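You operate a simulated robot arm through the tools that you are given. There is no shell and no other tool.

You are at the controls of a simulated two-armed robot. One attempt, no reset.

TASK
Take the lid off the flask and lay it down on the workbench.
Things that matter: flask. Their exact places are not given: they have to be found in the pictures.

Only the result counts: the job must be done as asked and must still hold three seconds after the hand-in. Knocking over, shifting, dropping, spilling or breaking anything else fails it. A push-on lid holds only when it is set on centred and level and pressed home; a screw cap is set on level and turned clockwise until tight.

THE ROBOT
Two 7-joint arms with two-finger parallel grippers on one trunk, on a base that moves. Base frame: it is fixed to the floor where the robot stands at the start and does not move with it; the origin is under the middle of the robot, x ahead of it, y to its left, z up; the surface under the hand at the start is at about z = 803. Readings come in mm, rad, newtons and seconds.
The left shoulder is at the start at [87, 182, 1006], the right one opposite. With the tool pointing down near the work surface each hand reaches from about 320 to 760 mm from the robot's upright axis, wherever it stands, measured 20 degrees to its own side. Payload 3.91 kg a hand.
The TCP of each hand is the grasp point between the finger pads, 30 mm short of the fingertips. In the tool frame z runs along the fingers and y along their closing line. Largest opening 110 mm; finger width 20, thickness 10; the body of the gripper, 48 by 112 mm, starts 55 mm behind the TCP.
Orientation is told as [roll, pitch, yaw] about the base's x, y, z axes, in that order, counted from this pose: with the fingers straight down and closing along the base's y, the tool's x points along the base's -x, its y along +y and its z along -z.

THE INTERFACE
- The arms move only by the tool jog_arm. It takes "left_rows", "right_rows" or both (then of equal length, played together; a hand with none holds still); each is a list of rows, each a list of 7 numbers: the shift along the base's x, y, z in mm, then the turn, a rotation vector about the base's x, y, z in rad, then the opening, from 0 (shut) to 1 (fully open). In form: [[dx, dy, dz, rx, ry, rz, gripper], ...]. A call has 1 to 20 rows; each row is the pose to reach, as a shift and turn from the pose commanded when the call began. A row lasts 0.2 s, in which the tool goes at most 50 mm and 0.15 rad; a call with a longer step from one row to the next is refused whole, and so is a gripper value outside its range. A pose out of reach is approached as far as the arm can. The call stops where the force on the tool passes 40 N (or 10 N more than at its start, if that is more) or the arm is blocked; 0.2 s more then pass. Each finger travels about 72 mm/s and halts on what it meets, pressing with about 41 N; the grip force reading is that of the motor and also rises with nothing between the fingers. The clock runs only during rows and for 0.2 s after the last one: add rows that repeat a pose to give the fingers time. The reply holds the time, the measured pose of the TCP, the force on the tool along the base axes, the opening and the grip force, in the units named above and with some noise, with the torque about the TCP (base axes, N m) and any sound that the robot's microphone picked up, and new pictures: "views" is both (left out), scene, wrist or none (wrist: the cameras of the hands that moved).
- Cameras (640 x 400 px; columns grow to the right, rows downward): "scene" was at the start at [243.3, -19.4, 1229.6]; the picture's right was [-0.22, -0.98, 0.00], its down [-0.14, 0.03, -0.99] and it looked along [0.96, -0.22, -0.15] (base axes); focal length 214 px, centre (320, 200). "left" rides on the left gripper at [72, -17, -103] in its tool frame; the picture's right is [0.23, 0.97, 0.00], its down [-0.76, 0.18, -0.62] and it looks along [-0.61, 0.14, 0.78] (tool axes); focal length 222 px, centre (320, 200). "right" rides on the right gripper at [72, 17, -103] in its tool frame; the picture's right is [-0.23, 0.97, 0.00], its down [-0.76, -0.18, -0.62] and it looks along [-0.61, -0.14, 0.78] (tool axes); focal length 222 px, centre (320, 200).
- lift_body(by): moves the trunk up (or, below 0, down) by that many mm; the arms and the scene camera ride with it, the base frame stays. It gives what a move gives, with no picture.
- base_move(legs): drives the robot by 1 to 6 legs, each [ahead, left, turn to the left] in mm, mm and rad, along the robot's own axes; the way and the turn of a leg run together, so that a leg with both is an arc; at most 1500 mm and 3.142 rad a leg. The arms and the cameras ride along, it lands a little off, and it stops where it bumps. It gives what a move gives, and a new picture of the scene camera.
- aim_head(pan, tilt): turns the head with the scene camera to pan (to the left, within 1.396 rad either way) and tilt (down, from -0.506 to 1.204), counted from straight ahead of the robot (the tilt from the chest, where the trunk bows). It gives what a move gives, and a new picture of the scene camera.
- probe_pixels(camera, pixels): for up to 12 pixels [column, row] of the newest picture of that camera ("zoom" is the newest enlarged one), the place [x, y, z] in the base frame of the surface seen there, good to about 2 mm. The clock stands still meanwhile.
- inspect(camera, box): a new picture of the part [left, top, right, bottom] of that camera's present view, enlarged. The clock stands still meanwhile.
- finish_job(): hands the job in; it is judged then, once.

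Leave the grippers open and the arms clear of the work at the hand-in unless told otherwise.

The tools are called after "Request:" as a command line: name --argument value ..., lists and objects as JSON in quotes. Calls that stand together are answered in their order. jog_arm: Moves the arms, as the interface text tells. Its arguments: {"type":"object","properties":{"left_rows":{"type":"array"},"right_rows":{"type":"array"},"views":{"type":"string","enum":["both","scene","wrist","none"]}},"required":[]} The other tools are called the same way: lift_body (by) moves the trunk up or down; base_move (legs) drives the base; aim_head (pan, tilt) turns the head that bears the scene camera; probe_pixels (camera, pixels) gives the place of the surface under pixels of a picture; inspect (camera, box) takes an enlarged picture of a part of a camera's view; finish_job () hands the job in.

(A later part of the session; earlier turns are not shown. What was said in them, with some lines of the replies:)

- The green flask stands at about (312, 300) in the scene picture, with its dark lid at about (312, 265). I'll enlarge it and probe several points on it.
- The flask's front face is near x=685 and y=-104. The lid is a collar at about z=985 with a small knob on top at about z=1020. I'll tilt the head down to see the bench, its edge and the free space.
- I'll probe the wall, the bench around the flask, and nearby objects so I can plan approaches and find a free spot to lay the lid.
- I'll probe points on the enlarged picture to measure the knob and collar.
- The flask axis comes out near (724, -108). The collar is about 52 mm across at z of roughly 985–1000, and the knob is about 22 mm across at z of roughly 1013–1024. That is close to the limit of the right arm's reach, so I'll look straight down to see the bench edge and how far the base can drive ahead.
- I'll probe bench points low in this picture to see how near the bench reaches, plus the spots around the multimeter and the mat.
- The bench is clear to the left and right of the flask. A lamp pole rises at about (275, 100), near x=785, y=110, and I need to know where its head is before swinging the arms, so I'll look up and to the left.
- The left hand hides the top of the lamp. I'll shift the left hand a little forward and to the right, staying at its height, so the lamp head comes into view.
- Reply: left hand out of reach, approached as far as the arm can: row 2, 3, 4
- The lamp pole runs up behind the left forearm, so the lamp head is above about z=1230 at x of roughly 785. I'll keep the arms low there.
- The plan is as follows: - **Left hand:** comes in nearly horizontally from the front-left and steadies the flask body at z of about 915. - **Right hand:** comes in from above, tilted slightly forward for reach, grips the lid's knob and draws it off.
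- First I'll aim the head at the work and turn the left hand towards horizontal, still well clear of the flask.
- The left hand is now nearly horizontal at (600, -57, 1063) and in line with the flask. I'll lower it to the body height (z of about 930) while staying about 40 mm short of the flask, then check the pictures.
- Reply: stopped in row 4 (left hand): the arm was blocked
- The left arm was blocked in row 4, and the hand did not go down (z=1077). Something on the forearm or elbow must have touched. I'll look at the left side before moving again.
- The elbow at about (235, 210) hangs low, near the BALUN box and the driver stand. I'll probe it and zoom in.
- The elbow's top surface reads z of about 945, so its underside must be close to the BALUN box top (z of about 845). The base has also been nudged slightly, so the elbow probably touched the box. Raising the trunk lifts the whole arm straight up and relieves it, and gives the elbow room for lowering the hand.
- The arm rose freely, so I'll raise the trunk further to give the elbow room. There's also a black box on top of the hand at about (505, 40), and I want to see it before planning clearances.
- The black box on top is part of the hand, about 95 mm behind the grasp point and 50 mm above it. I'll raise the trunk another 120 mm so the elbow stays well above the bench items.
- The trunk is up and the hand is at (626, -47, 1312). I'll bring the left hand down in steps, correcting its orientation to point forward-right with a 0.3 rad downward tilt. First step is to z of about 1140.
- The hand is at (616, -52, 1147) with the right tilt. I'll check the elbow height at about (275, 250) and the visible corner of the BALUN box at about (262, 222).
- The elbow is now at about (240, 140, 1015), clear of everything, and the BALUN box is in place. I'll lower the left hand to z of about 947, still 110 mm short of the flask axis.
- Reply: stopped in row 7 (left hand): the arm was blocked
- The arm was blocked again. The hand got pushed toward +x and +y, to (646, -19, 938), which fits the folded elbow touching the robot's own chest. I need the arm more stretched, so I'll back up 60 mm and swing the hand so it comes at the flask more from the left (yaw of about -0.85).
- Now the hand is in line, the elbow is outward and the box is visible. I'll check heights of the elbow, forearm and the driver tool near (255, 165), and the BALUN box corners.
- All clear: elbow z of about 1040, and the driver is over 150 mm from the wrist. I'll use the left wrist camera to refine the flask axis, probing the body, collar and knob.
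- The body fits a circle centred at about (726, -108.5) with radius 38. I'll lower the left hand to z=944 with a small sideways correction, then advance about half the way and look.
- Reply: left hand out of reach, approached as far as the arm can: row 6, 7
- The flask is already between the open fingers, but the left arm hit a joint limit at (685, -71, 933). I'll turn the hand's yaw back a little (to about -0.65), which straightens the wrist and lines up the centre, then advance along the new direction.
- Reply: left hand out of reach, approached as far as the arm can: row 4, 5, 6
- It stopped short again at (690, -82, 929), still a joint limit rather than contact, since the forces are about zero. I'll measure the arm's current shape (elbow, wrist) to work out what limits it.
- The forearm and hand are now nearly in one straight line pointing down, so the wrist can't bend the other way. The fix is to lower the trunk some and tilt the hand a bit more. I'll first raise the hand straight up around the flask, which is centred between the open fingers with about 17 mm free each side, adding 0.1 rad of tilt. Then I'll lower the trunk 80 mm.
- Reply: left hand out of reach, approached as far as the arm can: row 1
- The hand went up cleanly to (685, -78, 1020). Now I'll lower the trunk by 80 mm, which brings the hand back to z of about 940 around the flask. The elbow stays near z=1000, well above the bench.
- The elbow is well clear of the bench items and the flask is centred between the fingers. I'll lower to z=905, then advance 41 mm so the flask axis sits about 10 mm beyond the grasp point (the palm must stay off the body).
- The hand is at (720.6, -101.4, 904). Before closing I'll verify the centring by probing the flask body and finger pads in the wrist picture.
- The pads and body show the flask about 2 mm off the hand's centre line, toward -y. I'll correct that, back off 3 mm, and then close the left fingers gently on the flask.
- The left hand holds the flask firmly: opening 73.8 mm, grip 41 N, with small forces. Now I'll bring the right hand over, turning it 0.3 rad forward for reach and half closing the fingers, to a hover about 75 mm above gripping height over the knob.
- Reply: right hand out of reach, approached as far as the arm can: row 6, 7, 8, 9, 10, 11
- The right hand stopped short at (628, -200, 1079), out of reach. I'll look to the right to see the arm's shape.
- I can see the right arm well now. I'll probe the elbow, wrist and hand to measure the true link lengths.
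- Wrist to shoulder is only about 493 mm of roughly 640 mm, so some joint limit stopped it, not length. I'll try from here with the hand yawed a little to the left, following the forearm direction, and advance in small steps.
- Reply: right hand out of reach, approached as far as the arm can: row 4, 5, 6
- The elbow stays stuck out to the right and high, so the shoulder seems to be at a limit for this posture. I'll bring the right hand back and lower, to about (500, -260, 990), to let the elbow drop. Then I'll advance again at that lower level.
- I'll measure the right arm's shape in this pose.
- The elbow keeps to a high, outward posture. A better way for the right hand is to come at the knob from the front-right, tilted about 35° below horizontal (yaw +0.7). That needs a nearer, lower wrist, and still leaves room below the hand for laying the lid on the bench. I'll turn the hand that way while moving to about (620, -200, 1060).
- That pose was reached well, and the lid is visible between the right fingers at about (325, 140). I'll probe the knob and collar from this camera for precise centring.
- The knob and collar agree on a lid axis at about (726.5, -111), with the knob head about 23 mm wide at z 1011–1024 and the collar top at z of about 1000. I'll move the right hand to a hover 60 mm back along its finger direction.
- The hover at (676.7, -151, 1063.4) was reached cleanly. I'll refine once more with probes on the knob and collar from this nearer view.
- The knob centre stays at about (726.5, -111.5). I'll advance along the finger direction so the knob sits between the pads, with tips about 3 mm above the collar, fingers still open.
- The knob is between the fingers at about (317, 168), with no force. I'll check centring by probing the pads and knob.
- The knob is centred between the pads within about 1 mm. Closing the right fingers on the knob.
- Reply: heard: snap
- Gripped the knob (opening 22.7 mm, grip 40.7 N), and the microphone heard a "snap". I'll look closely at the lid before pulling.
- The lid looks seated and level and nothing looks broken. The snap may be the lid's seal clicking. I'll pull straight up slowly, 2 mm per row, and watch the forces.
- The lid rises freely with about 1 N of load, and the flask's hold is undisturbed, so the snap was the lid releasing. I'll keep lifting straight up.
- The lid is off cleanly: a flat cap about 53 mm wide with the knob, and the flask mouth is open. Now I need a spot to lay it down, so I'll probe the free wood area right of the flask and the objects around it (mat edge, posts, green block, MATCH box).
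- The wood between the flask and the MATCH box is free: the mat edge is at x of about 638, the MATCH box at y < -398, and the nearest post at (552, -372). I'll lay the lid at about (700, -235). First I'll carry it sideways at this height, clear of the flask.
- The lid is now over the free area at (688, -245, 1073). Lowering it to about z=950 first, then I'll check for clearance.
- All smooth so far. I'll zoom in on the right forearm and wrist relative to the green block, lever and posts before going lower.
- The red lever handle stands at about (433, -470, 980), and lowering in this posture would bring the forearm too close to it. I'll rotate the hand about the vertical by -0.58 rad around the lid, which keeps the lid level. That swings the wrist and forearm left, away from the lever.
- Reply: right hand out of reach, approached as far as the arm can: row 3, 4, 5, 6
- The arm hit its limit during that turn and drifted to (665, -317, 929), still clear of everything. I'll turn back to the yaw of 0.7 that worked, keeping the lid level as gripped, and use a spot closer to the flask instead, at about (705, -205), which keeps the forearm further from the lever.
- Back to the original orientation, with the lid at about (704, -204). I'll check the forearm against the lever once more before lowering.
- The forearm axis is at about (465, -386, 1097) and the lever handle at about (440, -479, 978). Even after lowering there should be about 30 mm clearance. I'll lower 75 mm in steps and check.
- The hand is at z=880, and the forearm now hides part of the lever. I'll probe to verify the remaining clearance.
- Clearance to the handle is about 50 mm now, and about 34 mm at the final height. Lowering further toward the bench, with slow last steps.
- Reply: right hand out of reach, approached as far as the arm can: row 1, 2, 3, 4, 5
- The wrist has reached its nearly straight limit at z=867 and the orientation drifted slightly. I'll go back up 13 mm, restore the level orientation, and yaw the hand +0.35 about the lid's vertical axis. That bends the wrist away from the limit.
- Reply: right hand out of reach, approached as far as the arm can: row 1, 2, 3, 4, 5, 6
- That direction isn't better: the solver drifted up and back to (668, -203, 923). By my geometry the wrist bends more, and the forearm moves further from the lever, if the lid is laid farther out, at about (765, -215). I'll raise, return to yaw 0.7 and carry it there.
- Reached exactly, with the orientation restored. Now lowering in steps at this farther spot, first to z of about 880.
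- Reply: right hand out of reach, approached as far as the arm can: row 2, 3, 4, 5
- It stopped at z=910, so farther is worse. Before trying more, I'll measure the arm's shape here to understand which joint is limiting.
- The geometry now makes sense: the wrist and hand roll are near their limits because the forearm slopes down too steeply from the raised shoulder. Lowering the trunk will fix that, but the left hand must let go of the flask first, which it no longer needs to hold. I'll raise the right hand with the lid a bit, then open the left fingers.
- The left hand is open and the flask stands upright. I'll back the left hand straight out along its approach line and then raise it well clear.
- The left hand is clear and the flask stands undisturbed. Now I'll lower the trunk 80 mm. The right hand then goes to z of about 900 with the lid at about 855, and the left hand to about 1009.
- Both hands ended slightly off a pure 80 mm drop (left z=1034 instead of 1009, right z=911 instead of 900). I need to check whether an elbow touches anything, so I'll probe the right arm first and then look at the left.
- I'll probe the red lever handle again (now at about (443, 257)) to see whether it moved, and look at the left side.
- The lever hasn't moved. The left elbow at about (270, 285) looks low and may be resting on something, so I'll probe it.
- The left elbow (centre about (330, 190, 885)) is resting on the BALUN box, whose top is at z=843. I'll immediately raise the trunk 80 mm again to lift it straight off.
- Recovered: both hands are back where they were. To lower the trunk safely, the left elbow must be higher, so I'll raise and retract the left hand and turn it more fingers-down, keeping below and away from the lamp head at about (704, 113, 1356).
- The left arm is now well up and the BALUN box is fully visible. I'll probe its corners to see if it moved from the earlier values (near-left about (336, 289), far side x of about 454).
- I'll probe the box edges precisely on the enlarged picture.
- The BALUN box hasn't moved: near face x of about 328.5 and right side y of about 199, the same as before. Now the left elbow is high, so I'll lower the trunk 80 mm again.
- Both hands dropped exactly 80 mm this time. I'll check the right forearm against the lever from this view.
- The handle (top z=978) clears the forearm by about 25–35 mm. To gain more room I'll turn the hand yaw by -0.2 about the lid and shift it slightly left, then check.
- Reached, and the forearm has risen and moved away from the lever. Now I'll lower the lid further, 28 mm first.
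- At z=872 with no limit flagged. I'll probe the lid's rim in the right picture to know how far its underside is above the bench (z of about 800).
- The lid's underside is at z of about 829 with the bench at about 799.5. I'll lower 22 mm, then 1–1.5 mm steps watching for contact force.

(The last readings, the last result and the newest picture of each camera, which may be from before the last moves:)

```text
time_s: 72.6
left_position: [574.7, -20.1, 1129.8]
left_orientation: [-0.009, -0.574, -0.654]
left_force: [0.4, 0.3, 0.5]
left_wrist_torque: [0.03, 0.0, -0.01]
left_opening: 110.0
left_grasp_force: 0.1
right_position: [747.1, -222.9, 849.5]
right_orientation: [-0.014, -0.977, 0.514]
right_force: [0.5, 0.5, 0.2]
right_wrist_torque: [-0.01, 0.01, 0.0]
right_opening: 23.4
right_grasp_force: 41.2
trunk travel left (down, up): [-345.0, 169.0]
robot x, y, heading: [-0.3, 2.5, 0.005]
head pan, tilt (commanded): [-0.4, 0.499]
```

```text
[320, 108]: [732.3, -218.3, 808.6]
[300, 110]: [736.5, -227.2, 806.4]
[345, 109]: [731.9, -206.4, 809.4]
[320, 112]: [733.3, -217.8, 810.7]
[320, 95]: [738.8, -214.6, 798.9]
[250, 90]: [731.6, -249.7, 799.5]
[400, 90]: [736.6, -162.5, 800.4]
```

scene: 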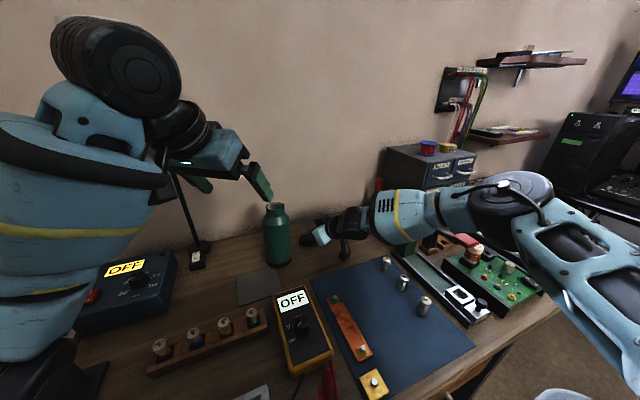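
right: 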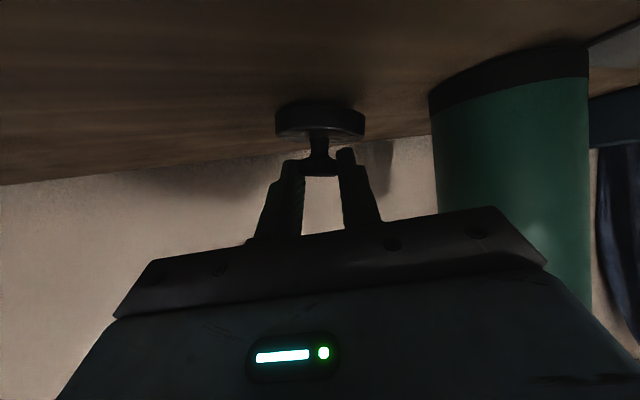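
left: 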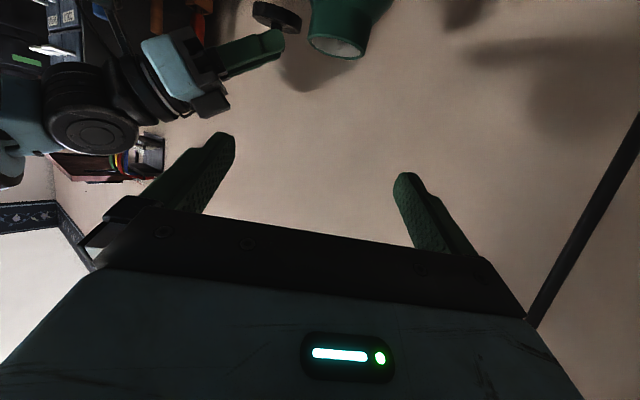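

About 6 mm remain. Lowering in small steps.

Request:
jog_arm --right_rows '[[0, 0, -2, 0, 0, 0, 0.1], [0, 0, -3.5, 0, 0, 0, 0.1], [0, 0, -4.5, 0, 0, 0, 0.1], [0, 0, -5, 0, 0, 0, 0.1]]' --views "wrist"

Request:
probe_pixels --camera "right" --pixels '[[320, 108], [300, 110], [345, 109], [320, 104], [320, 100]]'

```text
time_s: 73.6
left_position: [573.4, -19.2, 1129.7]
left_orientation: [-0.009, -0.575, -0.655]
left_force: [-0.9, 0.1, -0.4]
left_wrist_torque: [-0.04, 0.0, 0.02]
left_opening: 110.2
left_grasp_force: 0.1
right_position: [747.5, -221.5, 847.8]
right_orientation: [-0.013, -0.98, 0.519]
right_force: [0.1, -1.1, 12.0]
right_wrist_torque: [-0.22, -0.38, -0.01]
right_opening: 23.4
right_grasp_force: 41.0
trunk travel left (down, up): [-345.0, 169.0]
robot x, y, heading: [1.3, 2.1, 0.005]
head pan, tilt (commanded): [-0.4, 0.499]
```

right: 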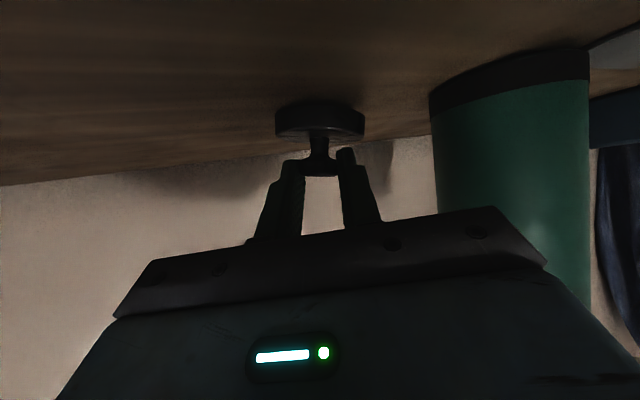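

```text
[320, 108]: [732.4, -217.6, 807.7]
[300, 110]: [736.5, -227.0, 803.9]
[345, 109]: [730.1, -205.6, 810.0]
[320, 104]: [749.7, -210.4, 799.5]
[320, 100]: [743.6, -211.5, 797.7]
```

Contact: 12 N upward at TCP z=847.8. The torque places the contact at the lid's far-right rim, so the lid may be slightly tilted. I'll look closely at the lid's level.

Request:
inspect --camera "right" --box '[250, 80, 390, 190]'

Request:
inspect --camera "scene" --box '[250, 190, 370, 280]'

```text
3.64 times, centred on (320, 135) of right
```

zoom: 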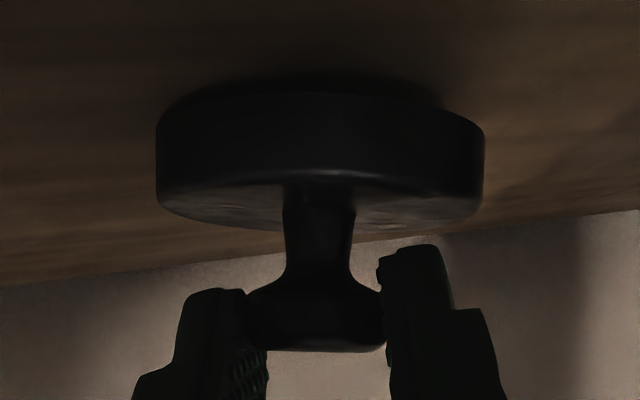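

```text
4.44 times, centred on (310, 235) of scene
```

zoom: 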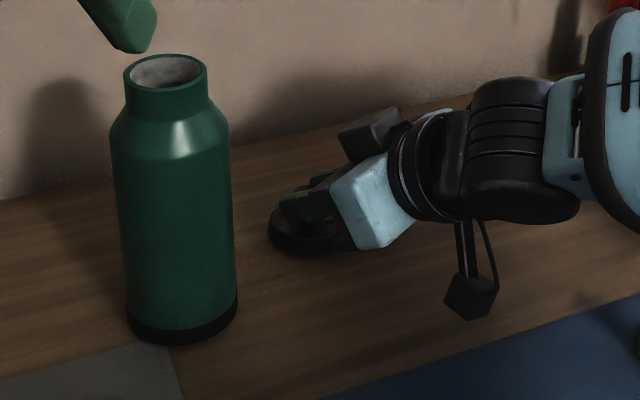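

I'll probe points on the lid's top face and rim to determine its tilt.

Request:
probe_pixels --camera "right" --pixels '[[287, 136], [295, 138], [303, 140], [340, 140], [348, 139], [357, 136], [320, 130], [285, 120], [300, 125], [340, 125], [355, 120], [320, 120]]'

Request:
probe_pixels --camera "scene" --pixels '[[303, 240], [306, 244], [312, 246], [320, 246], [305, 236], [300, 243], [328, 246], [315, 241]]'

```text
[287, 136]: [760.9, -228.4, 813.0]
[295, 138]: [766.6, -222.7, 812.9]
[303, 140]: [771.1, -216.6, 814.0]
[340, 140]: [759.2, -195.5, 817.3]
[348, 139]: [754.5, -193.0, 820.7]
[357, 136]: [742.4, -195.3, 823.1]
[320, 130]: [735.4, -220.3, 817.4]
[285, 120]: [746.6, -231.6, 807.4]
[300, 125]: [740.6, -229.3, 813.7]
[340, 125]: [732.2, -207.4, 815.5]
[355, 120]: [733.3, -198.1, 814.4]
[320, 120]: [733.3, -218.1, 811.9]
```

```text
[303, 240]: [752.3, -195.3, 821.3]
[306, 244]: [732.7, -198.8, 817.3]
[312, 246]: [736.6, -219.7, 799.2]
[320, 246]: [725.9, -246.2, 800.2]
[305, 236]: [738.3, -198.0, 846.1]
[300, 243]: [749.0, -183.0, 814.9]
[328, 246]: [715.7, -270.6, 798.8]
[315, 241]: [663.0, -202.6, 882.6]
```

The lid's top face slopes about 10° (low toward far-right), so it shifted a bit in the grip when it unsnapped. I'll lift 8 mm and turn the hand by (-0.129, -0.120, 0) rad to level the lid before setting it down.

Request:
jog_arm --right_rows '[[0, 0, 8, 0, 0, 0, 0.1], [0, 0, 11, -0.043, -0.04, 0, 0.1], [0, 0, 11, -0.086, -0.08, 0, 0.1], [0, 0, 11, -0.129, -0.12, 0, 0.1], [0, 0, 11, -0.129, -0.12, 0, 0.1]]' --views "both"

Request:
probe_pixels --camera "right" --pixels '[[287, 136], [295, 138], [303, 140], [340, 140], [348, 139], [357, 136], [285, 120], [300, 125], [340, 125], [355, 120], [320, 125], [320, 108]]'

```text
time_s: 74.8
left_position: [573.9, -18.0, 1129.2]
left_orientation: [-0.01, -0.574, -0.654]
left_force: [-0.1, 0.3, 1.0]
left_wrist_torque: [-0.01, -0.02, 0.01]
left_opening: 110.1
left_grasp_force: 0.1
right_position: [748.8, -220.8, 855.8]
right_orientation: [-0.333, -0.993, 0.782]
right_force: [-0.3, -0.4, -1.4]
right_wrist_torque: [-0.03, 0.03, -0.01]
right_opening: 23.5
right_grasp_force: 41.1
trunk travel left (down, up): [-345.0, 169.0]
robot x, y, heading: [1.6, 4.7, 0.006]
head pan, tilt (commanded): [-0.4, 0.499]
```

scene: 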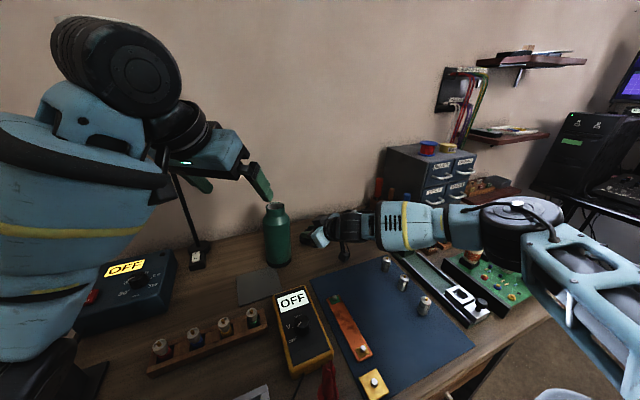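
right: 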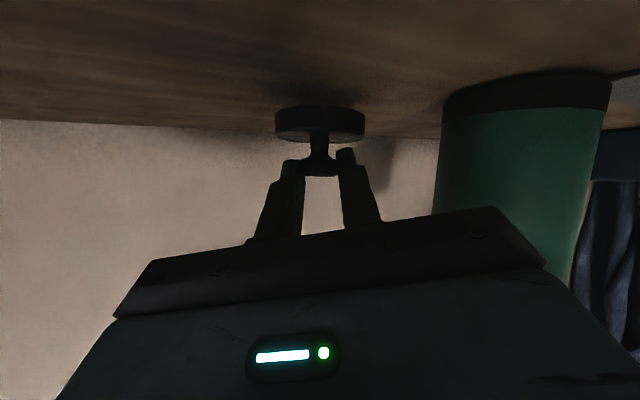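

```text
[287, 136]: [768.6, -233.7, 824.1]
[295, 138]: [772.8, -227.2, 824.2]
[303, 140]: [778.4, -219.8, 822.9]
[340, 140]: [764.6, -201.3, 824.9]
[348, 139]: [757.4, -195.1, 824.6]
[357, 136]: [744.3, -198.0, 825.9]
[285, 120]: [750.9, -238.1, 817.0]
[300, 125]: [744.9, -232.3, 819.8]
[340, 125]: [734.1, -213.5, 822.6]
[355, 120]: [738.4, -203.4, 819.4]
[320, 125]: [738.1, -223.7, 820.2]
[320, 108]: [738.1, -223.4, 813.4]
```

The lid is level now (top face z of about 823–826 all round). But the elbow dropped with that turn and the forearm hides the lever, so I'll check the clearance before moving.

Request:
inspect --camera "scene" --box '[310, 170, 560, 340]'

Request:
probe_pixels --camera "scene" --pixels '[[440, 220], [465, 225], [420, 235], [405, 215], [520, 210], [500, 230], [480, 225], [465, 245], [475, 250], [400, 248], [450, 240], [540, 240]]'

```text
2.35 times, centred on (435, 255) of scene
```

zoom: 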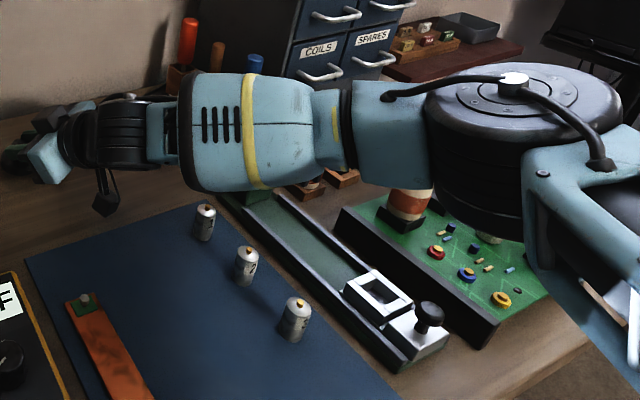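

```text
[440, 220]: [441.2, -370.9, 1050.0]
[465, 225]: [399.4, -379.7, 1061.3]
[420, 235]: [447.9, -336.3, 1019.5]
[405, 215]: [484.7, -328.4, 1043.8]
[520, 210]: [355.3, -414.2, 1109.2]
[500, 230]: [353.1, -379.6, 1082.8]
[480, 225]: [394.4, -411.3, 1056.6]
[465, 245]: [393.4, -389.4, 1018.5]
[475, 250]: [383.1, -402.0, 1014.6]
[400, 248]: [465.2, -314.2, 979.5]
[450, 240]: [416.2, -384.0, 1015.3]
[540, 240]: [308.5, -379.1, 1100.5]
```

The clearance to the lever is only about 20 mm by my estimate. I'll turn the hand yaw another -0.25 about the vertical, which keeps the lid level, to swing the forearm left and away from the lever. I'm also raising it a few mm.

Request:
jog_arm --right_rows '[[0, 1, 4, 0, 0, -0.06, 0.1], [0, 1, 6, 0, 0, -0.13, 0.1], [-1, 2, 6, 0, 0, -0.19, 0.1], [-1, 2, 6, 0, 0, -0.25, 0.1], [-1, 2, 6, 0, 0, -0.25, 0.1]]' --views "both"

Request:
inspect --camera "scene" --box '[310, 170, 560, 340]'

```text
time_s: 76.0
left_position: [574.5, -18.7, 1129.8]
left_orientation: [-0.008, -0.573, -0.654]
left_force: [0.1, 0.1, -0.4]
left_wrist_torque: [-0.02, -0.02, -0.01]
left_opening: 109.9
left_grasp_force: 0.2
right_position: [746.7, -219.2, 862.3]
right_orientation: [-0.333, -0.996, 0.531]
right_force: [-0.1, 0.3, 0.2]
right_wrist_torque: [-0.01, 0.01, -0.02]
right_opening: 23.4
right_grasp_force: 40.8
trunk travel left (down, up): [-345.0, 169.0]
robot x, y, heading: [-0.8, 1.2, 0.006]
head pan, tilt (commanded): [-0.4, 0.499]
```

scene: 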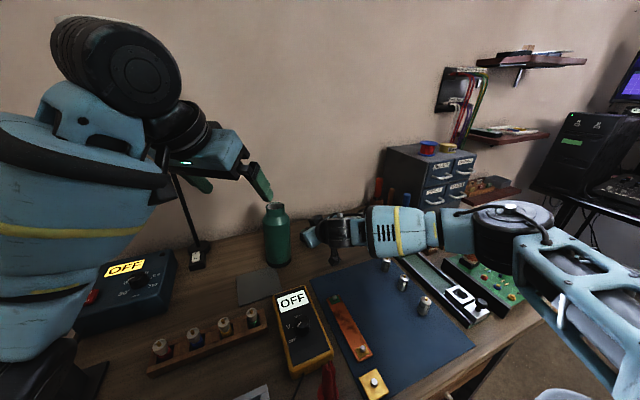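
right: 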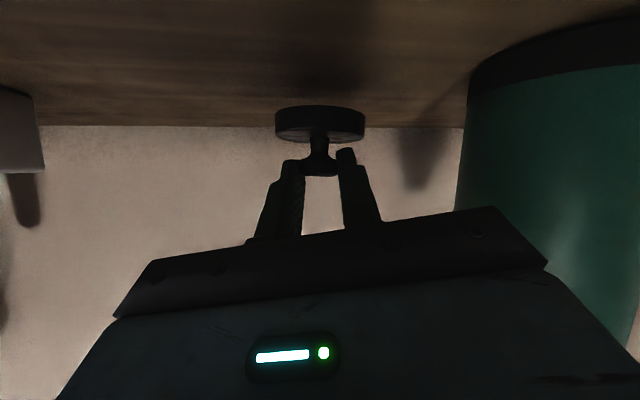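

```text
2.35 times, centred on (435, 255) of scene
```

zoom: 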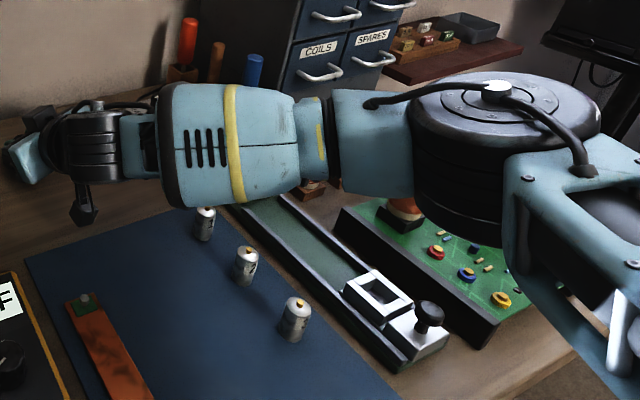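

Probing the forearm position again relative to the lever handle (about (438, -470, 978)) and post 1 (about (552, -372, 848)).

Request:
probe_pixels --camera "scene" --pixels '[[395, 230], [385, 250], [420, 230], [430, 245], [455, 225], [460, 245], [505, 215], [500, 240], [335, 230], [335, 258], [375, 255], [440, 230]]'

```text
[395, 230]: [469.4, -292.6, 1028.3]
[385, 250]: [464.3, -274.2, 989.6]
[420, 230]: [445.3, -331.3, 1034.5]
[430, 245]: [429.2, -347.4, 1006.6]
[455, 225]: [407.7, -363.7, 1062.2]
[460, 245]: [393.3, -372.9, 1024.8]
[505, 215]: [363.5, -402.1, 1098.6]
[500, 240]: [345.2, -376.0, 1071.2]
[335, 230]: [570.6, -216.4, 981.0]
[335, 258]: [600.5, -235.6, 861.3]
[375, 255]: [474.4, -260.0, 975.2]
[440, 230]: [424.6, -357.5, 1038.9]
```

Clearance to the lever is about 29 mm now. I'll check the lid level and its height once more, then lower.

Request:
probe_pixels --camera "right" --pixels '[[287, 136], [295, 138], [303, 140], [340, 140], [348, 139], [357, 136], [285, 116], [300, 110], [340, 109], [355, 114], [320, 108], [320, 95]]'

```text
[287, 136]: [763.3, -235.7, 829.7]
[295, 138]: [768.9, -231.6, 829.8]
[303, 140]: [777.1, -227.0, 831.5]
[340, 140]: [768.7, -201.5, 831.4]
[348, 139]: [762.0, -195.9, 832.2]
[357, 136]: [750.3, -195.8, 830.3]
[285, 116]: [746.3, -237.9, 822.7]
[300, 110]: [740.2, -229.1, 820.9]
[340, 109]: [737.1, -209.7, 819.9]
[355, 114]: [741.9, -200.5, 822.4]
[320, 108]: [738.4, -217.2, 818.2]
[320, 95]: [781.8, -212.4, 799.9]
```

The lid is level within about 2 mm across, with its underside near z=815–818. Lowering 12 mm, then fine steps.

Request:
jog_arm --right_rows '[[0, 0, -5, 0, 0, 0, 0.1], [0, 0, -9, 0, 0, 0, 0.1], [0, 0, -12, 0, 0, 0, 0.1], [0, 0, -12, 0, 0, 0, 0.1]]' --views "wrist"

```text
time_s: 77.0
left_position: [574.7, -19.4, 1129.4]
left_orientation: [-0.01, -0.574, -0.654]
left_force: [-0.8, -0.2, 0.1]
left_wrist_torque: [-0.01, 0.02, 0.04]
left_opening: 110.0
left_grasp_force: 0.0
right_position: [747.4, -220.1, 848.5]
right_orientation: [-0.331, -0.995, 0.533]
right_force: [0.3, 0.6, 0.4]
right_wrist_torque: [0.0, 0.02, 0.01]
right_opening: 23.6
right_grasp_force: 41.3
trunk travel left (down, up): [-345.0, 169.0]
robot x, y, heading: [2.7, 3.6, 0.007]
head pan, tilt (commanded): [-0.4, 0.499]
```

right: 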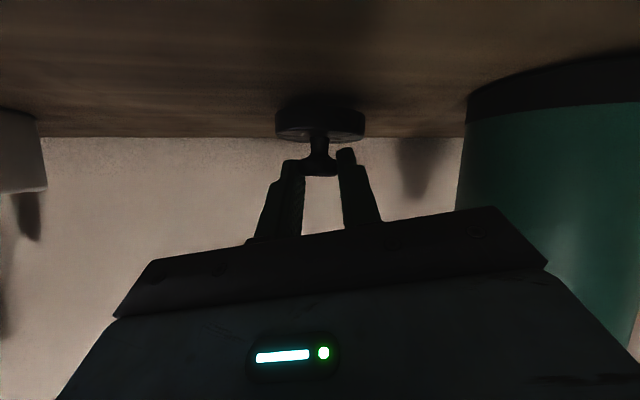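

No contact yet at TCP z=848.5. Continuing with 1 mm steps.

Request:
jog_arm --right_rows '[[0, 0, -1, 0, 0, 0, 0.1], [0, 0, -2, 0, 0, 0, 0.1], [0, 0, -3, 0, 0, 0, 0.1], [0, 0, -3, 0, 0, 0, 0.1]]' --views "none"

```text
time_s: 78.0
left_position: [574.4, -18.7, 1129.7]
left_orientation: [-0.011, -0.573, -0.654]
left_force: [-0.1, -0.6, 0.1]
left_wrist_torque: [-0.01, -0.02, -0.03]
left_opening: 110.2
left_grasp_force: 0.1
right_position: [746.6, -220.3, 847.3]
right_orientation: [-0.333, -0.994, 0.532]
right_force: [-0.4, 0.4, -0.3]
right_wrist_torque: [0.01, 0.03, 0.02]
right_opening: 23.6
right_grasp_force: 40.9
trunk travel left (down, up): [-345.0, 169.0]
robot x, y, heading: [3.2, 4.2, 0.004]
head pan, tilt (commanded): [-0.4, 0.499]
```

Request:
jog_arm --right_rows '[[0, 0, -1, 0, 0, 0, 0.1], [0, 0, -2, 0, 0, 0, 0.1], [0, 0, -2, 0, 0, 0, 0.1]]' --views "wrist"

Request:
probe_pixels --camera "right" --pixels '[[287, 136], [303, 140], [340, 140], [357, 136], [300, 110], [340, 109], [320, 108], [320, 100]]'

```text
time_s: 78.8
left_position: [575.1, -19.0, 1129.3]
left_orientation: [-0.01, -0.574, -0.656]
left_force: [0.1, -1.0, 0.2]
left_wrist_torque: [-0.03, 0.0, -0.03]
left_opening: 110.0
left_grasp_force: 0.0
right_position: [747.3, -220.5, 846.1]
right_orientation: [-0.332, -0.996, 0.532]
right_force: [-0.8, 0.7, -0.7]
right_wrist_torque: [-0.01, -0.02, -0.03]
right_opening: 23.7
right_grasp_force: 40.9
trunk travel left (down, up): [-345.0, 169.0]
robot x, y, heading: [1.3, 0.7, 0.006]
head pan, tilt (commanded): [-0.4, 0.499]
```

right: 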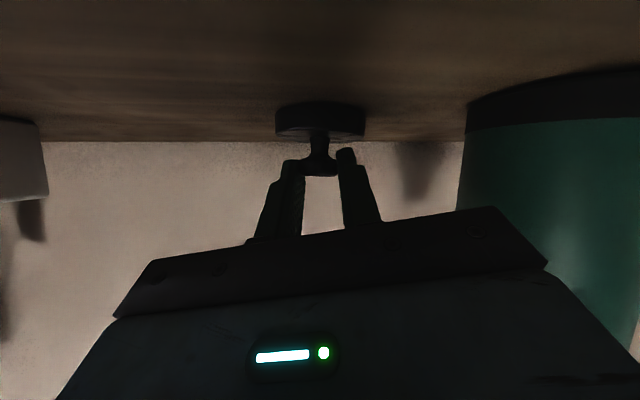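

```text
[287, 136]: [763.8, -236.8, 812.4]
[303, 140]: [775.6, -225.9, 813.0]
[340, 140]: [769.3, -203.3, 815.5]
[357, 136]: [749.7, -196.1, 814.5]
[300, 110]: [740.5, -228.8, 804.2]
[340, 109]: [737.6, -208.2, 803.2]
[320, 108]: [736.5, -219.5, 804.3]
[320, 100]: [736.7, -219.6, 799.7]
```

The top face is at about 813, so the underside is about at the bench. Two more 1 mm steps.

Request:
jog_arm --right_rows '[[0, 0, -1, 0, 0, 0, 0.1], [0, 0, -1, 0, 0, 0, 0.1]]' --views "none"

```text
time_s: 79.4
left_position: [573.8, -17.2, 1128.6]
left_orientation: [-0.01, -0.575, -0.654]
left_force: [-0.3, -0.3, 0.4]
left_wrist_torque: [-0.01, -0.02, 0.01]
left_opening: 109.9
left_grasp_force: 0.0
right_position: [746.9, -219.5, 843.9]
right_orientation: [-0.332, -0.995, 0.532]
right_force: [-0.6, -0.7, 0.6]
right_wrist_torque: [-0.01, -0.01, 0.04]
right_opening: 23.3
right_grasp_force: 41.0
trunk travel left (down, up): [-345.0, 169.0]
robot x, y, heading: [1.7, 3.6, 0.012]
head pan, tilt (commanded): [-0.4, 0.499]
```

Request:
jog_arm --right_rows '[[0, 0, -1, 0, 0, 0, 0.1], [0, 0, -1, 0, 0, 0, 0.1]]' --views "none"

```text
time_s: 80.0
left_position: [574.5, -18.6, 1130.5]
left_orientation: [-0.009, -0.573, -0.655]
left_force: [-0.1, -0.2, 0.8]
left_wrist_torque: [0.02, 0.02, -0.04]
left_opening: 110.1
left_grasp_force: 0.1
right_position: [748.3, -220.3, 844.8]
right_orientation: [-0.334, -0.995, 0.536]
right_force: [-0.1, -1.0, 4.5]
right_wrist_torque: [-0.12, -0.07, -0.02]
right_opening: 23.4
right_grasp_force: 40.8
trunk travel left (down, up): [-345.0, 169.0]
robot x, y, heading: [-0.5, -0.6, 0.007]
head pan, tilt (commanded): [-0.4, 0.499]
```

Gentle contact now: 4.5 N upward with the lid on the bench. I'll open the right fingers slowly to about 40 mm to let go of the knob.

Request:
jog_arm --right_rows '[[0, 0, 0, 0, 0, 0, 0.22], [0, 0, 0, 0, 0, 0, 0.25], [0, 0, 0, 0, 0, 0, 0.29], [0, 0, 0, 0, 0, 0, 0.33], [0, 0, 0, 0, 0, 0, 0.37], [0, 0, 0, 0, 0, 0, 0.37]]' --views "both"

Request:
inspect --camera "right" --box '[230, 70, 410, 200]'

```text
time_s: 81.4
left_position: [575.2, -19.4, 1129.1]
left_orientation: [-0.009, -0.573, -0.654]
left_force: [0.2, 0.0, 1.0]
left_wrist_torque: [0.0, 0.03, 0.01]
left_opening: 110.0
left_grasp_force: 0.0
right_position: [746.9, -219.7, 843.0]
right_orientation: [-0.331, -0.996, 0.534]
right_force: [-0.9, 0.4, 0.2]
right_wrist_torque: [-0.02, 0.02, 0.01]
right_opening: 40.9
right_grasp_force: 0.1
trunk travel left (down, up): [-345.0, 169.0]
robot x, y, heading: [2.8, 1.5, 0.009]
head pan, tilt (commanded): [-0.4, 0.499]
```

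scene: 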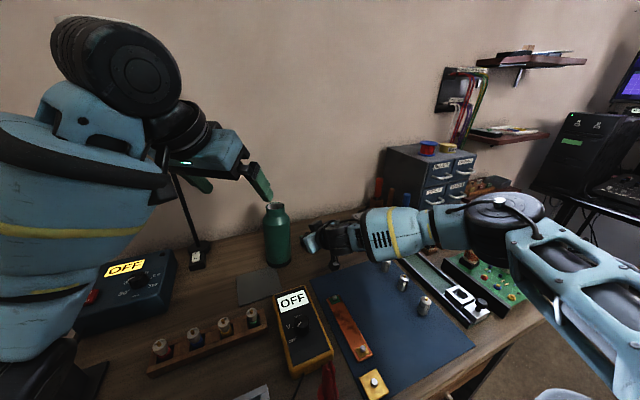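
right: 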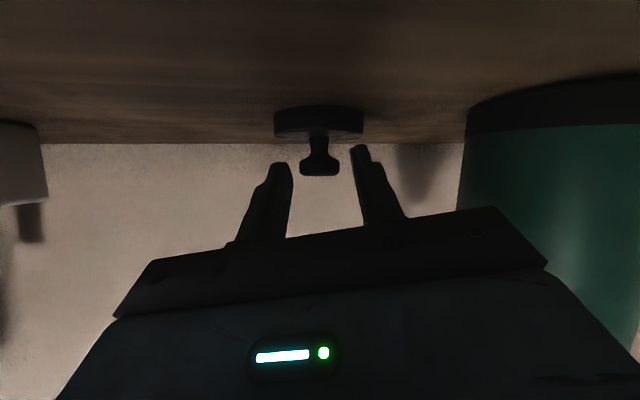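

```text
3.08 times, centred on (320, 135) of right
```

zoom: 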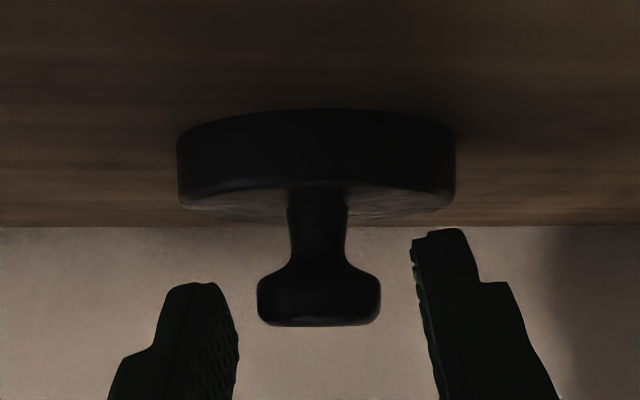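

The lid sits flat on the bench and the fingers are free of the knob with gaps on both sides. I'll raise the right hand straight up, since the fingers straddle the knob with nothing above it. That also lifts the forearm away from the lever.

Request:
jog_arm --right_rows '[[0, 0, 10, 0, 0, 0, 0.37], [0, 0, 22, 0, 0, 0, 0.37], [0, 0, 36, 0, 0, 0, 0.37], [0, 0, 55, 0, 0, 0, 0.4], [0, 0, 75, 0, 0, 0, 0.5], [0, 0, 100, 0, 0, 0, 0.6], [0, 0, 125, 0, 0, 0, 0.7], [0, 0, 125, 0, 0, 0, 0.8]]' --views "both"

```text
time_s: 83.2
left_position: [574.9, -18.5, 1127.7]
left_orientation: [-0.009, -0.572, -0.655]
left_force: [-0.6, 0.5, 0.1]
left_wrist_torque: [-0.05, -0.01, 0.02]
left_opening: 110.0
left_grasp_force: 0.1
right_position: [746.1, -220.4, 968.9]
right_orientation: [-0.332, -0.993, 0.531]
right_force: [-0.2, -1.0, -0.1]
right_wrist_torque: [0.02, -0.01, 0.0]
right_opening: 87.9
right_grasp_force: 0.1
trunk travel left (down, up): [-345.0, 169.0]
robot x, y, heading: [-1.5, 2.5, 0.003]
head pan, tilt (commanded): [-0.4, 0.499]
```

scene: 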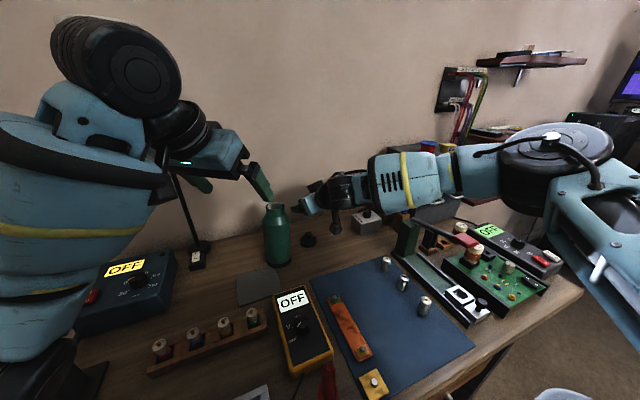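
right: 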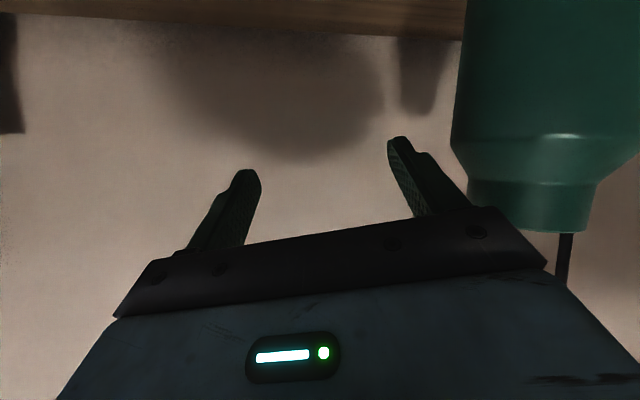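

The lid stands alone on the bench at about (308, 240). I'll raise the right hand further and pull it back clear, then inspect the lid, flask and surroundings.

Request:
jog_arm --right_rows '[[-10, -5, 25, 0, 0, 0, 0.9], [-25, -12, 50, 0, 0, 0, 1], [-45, -22, 75, 0, 0, 0, 1], [-70, -32, 95, 0, 0, 0, 1], [-100, -40, 110, 0, 0, 0, 1], [-130, -45, 120, 0, 0, 0, 1], [-130, -45, 120, 0, 0, 0, 1]]' --views "both"

Request:
inspect --camera "scene" --box '[240, 180, 400, 290]'

```text
time_s: 84.8
left_position: [574.7, -19.5, 1128.5]
left_orientation: [-0.009, -0.571, -0.654]
left_force: [-0.1, -0.1, 0.4]
left_wrist_torque: [0.01, -0.02, 0.01]
left_opening: 110.1
left_grasp_force: 0.0
right_position: [617.1, -264.5, 1087.2]
right_orientation: [-0.331, -0.995, 0.53]
right_force: [-0.3, -0.1, -0.3]
right_wrist_torque: [0.0, 0.01, -0.01]
right_opening: 110.0
right_grasp_force: 0.0
trunk travel left (down, up): [-345.0, 169.0]
robot x, y, heading: [1.4, 3.9, 0.003]
head pan, tilt (commanded): [-0.4, 0.499]
```

scene: 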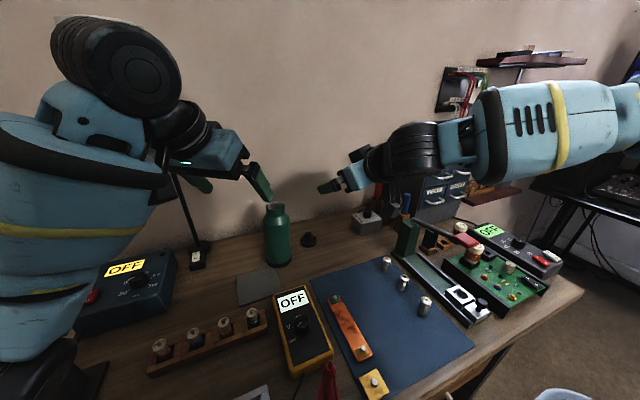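
right: 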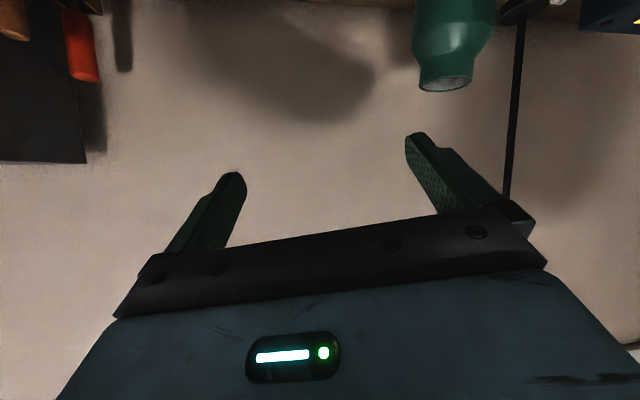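

```text
3.64 times, centred on (320, 235) of scene
```

zoom: 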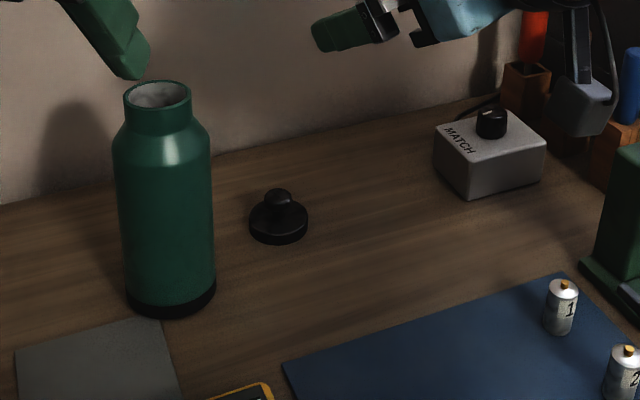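

The lid lies flat on the wood with the knob up, the flask stands upright, and the other items look undisturbed. I'll raise the left hand a little more for clearance and confirm with probes.

Request:
jog_arm --left_rows '[[-5, 3, 20, 0, 0, 0, 1], [-12, 6, 40, 0, 0, 0, 1], [-20, 10, 60, 0, 0, 0, 1], [-20, 10, 60, 0, 0, 0, 1]]' --views "scene"

Request:
probe_pixels --camera "scene" --pixels '[[309, 232], [309, 239], [304, 242], [314, 240], [308, 245], [277, 230], [277, 205], [277, 260], [465, 238], [365, 213]]'

Request:
inspect --camera "scene" --box '[240, 190, 360, 280]'

```text
time_s: 85.8
left_position: [555.1, -9.3, 1189.0]
left_orientation: [-0.011, -0.574, -0.656]
left_force: [-0.5, 0.3, -0.1]
left_wrist_torque: [0.04, 0.02, -0.01]
left_opening: 110.1
left_grasp_force: 0.2
right_position: [618.4, -265.4, 1087.1]
right_orientation: [-0.33, -0.993, 0.529]
right_force: [-0.8, -0.4, -0.4]
right_wrist_torque: [0.0, 0.0, -0.02]
right_opening: 109.9
right_grasp_force: 0.0
trunk travel left (down, up): [-345.0, 169.0]
robot x, y, heading: [1.7, 6.9, 0.01]
head pan, tilt (commanded): [-0.4, 0.499]
```

scene: 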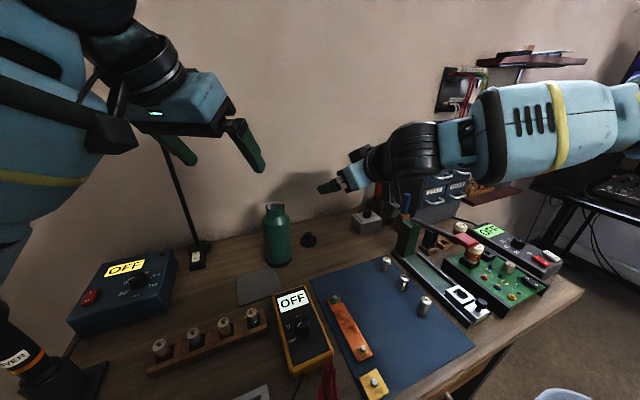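

```text
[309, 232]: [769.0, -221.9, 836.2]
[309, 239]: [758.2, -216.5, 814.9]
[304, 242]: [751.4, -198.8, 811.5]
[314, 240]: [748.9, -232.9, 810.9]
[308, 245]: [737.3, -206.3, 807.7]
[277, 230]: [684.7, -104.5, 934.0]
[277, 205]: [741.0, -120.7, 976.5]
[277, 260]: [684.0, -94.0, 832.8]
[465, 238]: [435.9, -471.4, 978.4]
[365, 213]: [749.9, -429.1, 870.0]
```

```text
4.44 times, centred on (300, 235) of scene
```

zoom: 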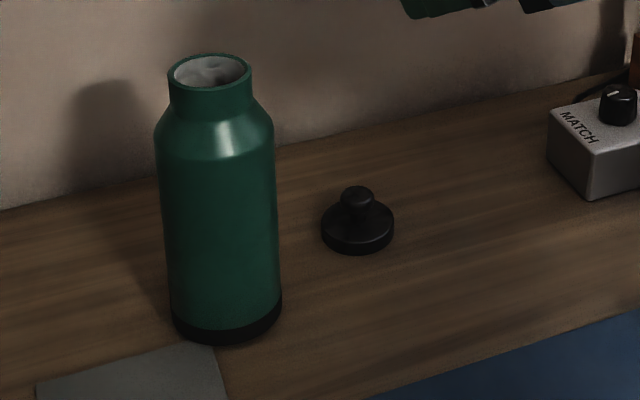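

The result checks out:
- **Lid:** rests flat on the bench at about (757, -216), collar top z of about 812, knob z of about 836.
- **Flask:** upright in its place.
- **Surroundings:** the lever and MATCH box are unchanged.
- **Robot:** both grippers are open and both arms are clear.

Handing the job in.

Request:
finish_job

```text
The job is handed in.
```

The lid is off the flask and lying flat on the bench, knob up, about 110 mm to the right of the flask. The job has been handed in.

- **Flask:** it stands upright where it was. It may have shifted about 2 mm when the left hand gripped it.
- **BALUN box:** on the way, my left elbow came down on it. I lifted straight off and measured the box afterwards; it had not moved. An earlier blocked move may also have touched it.
- **Other items:** the red lever still measures where it was, and the MATCH box looks undisturbed.
- **Robot:** both grippers are open and both arms are clear of the work.
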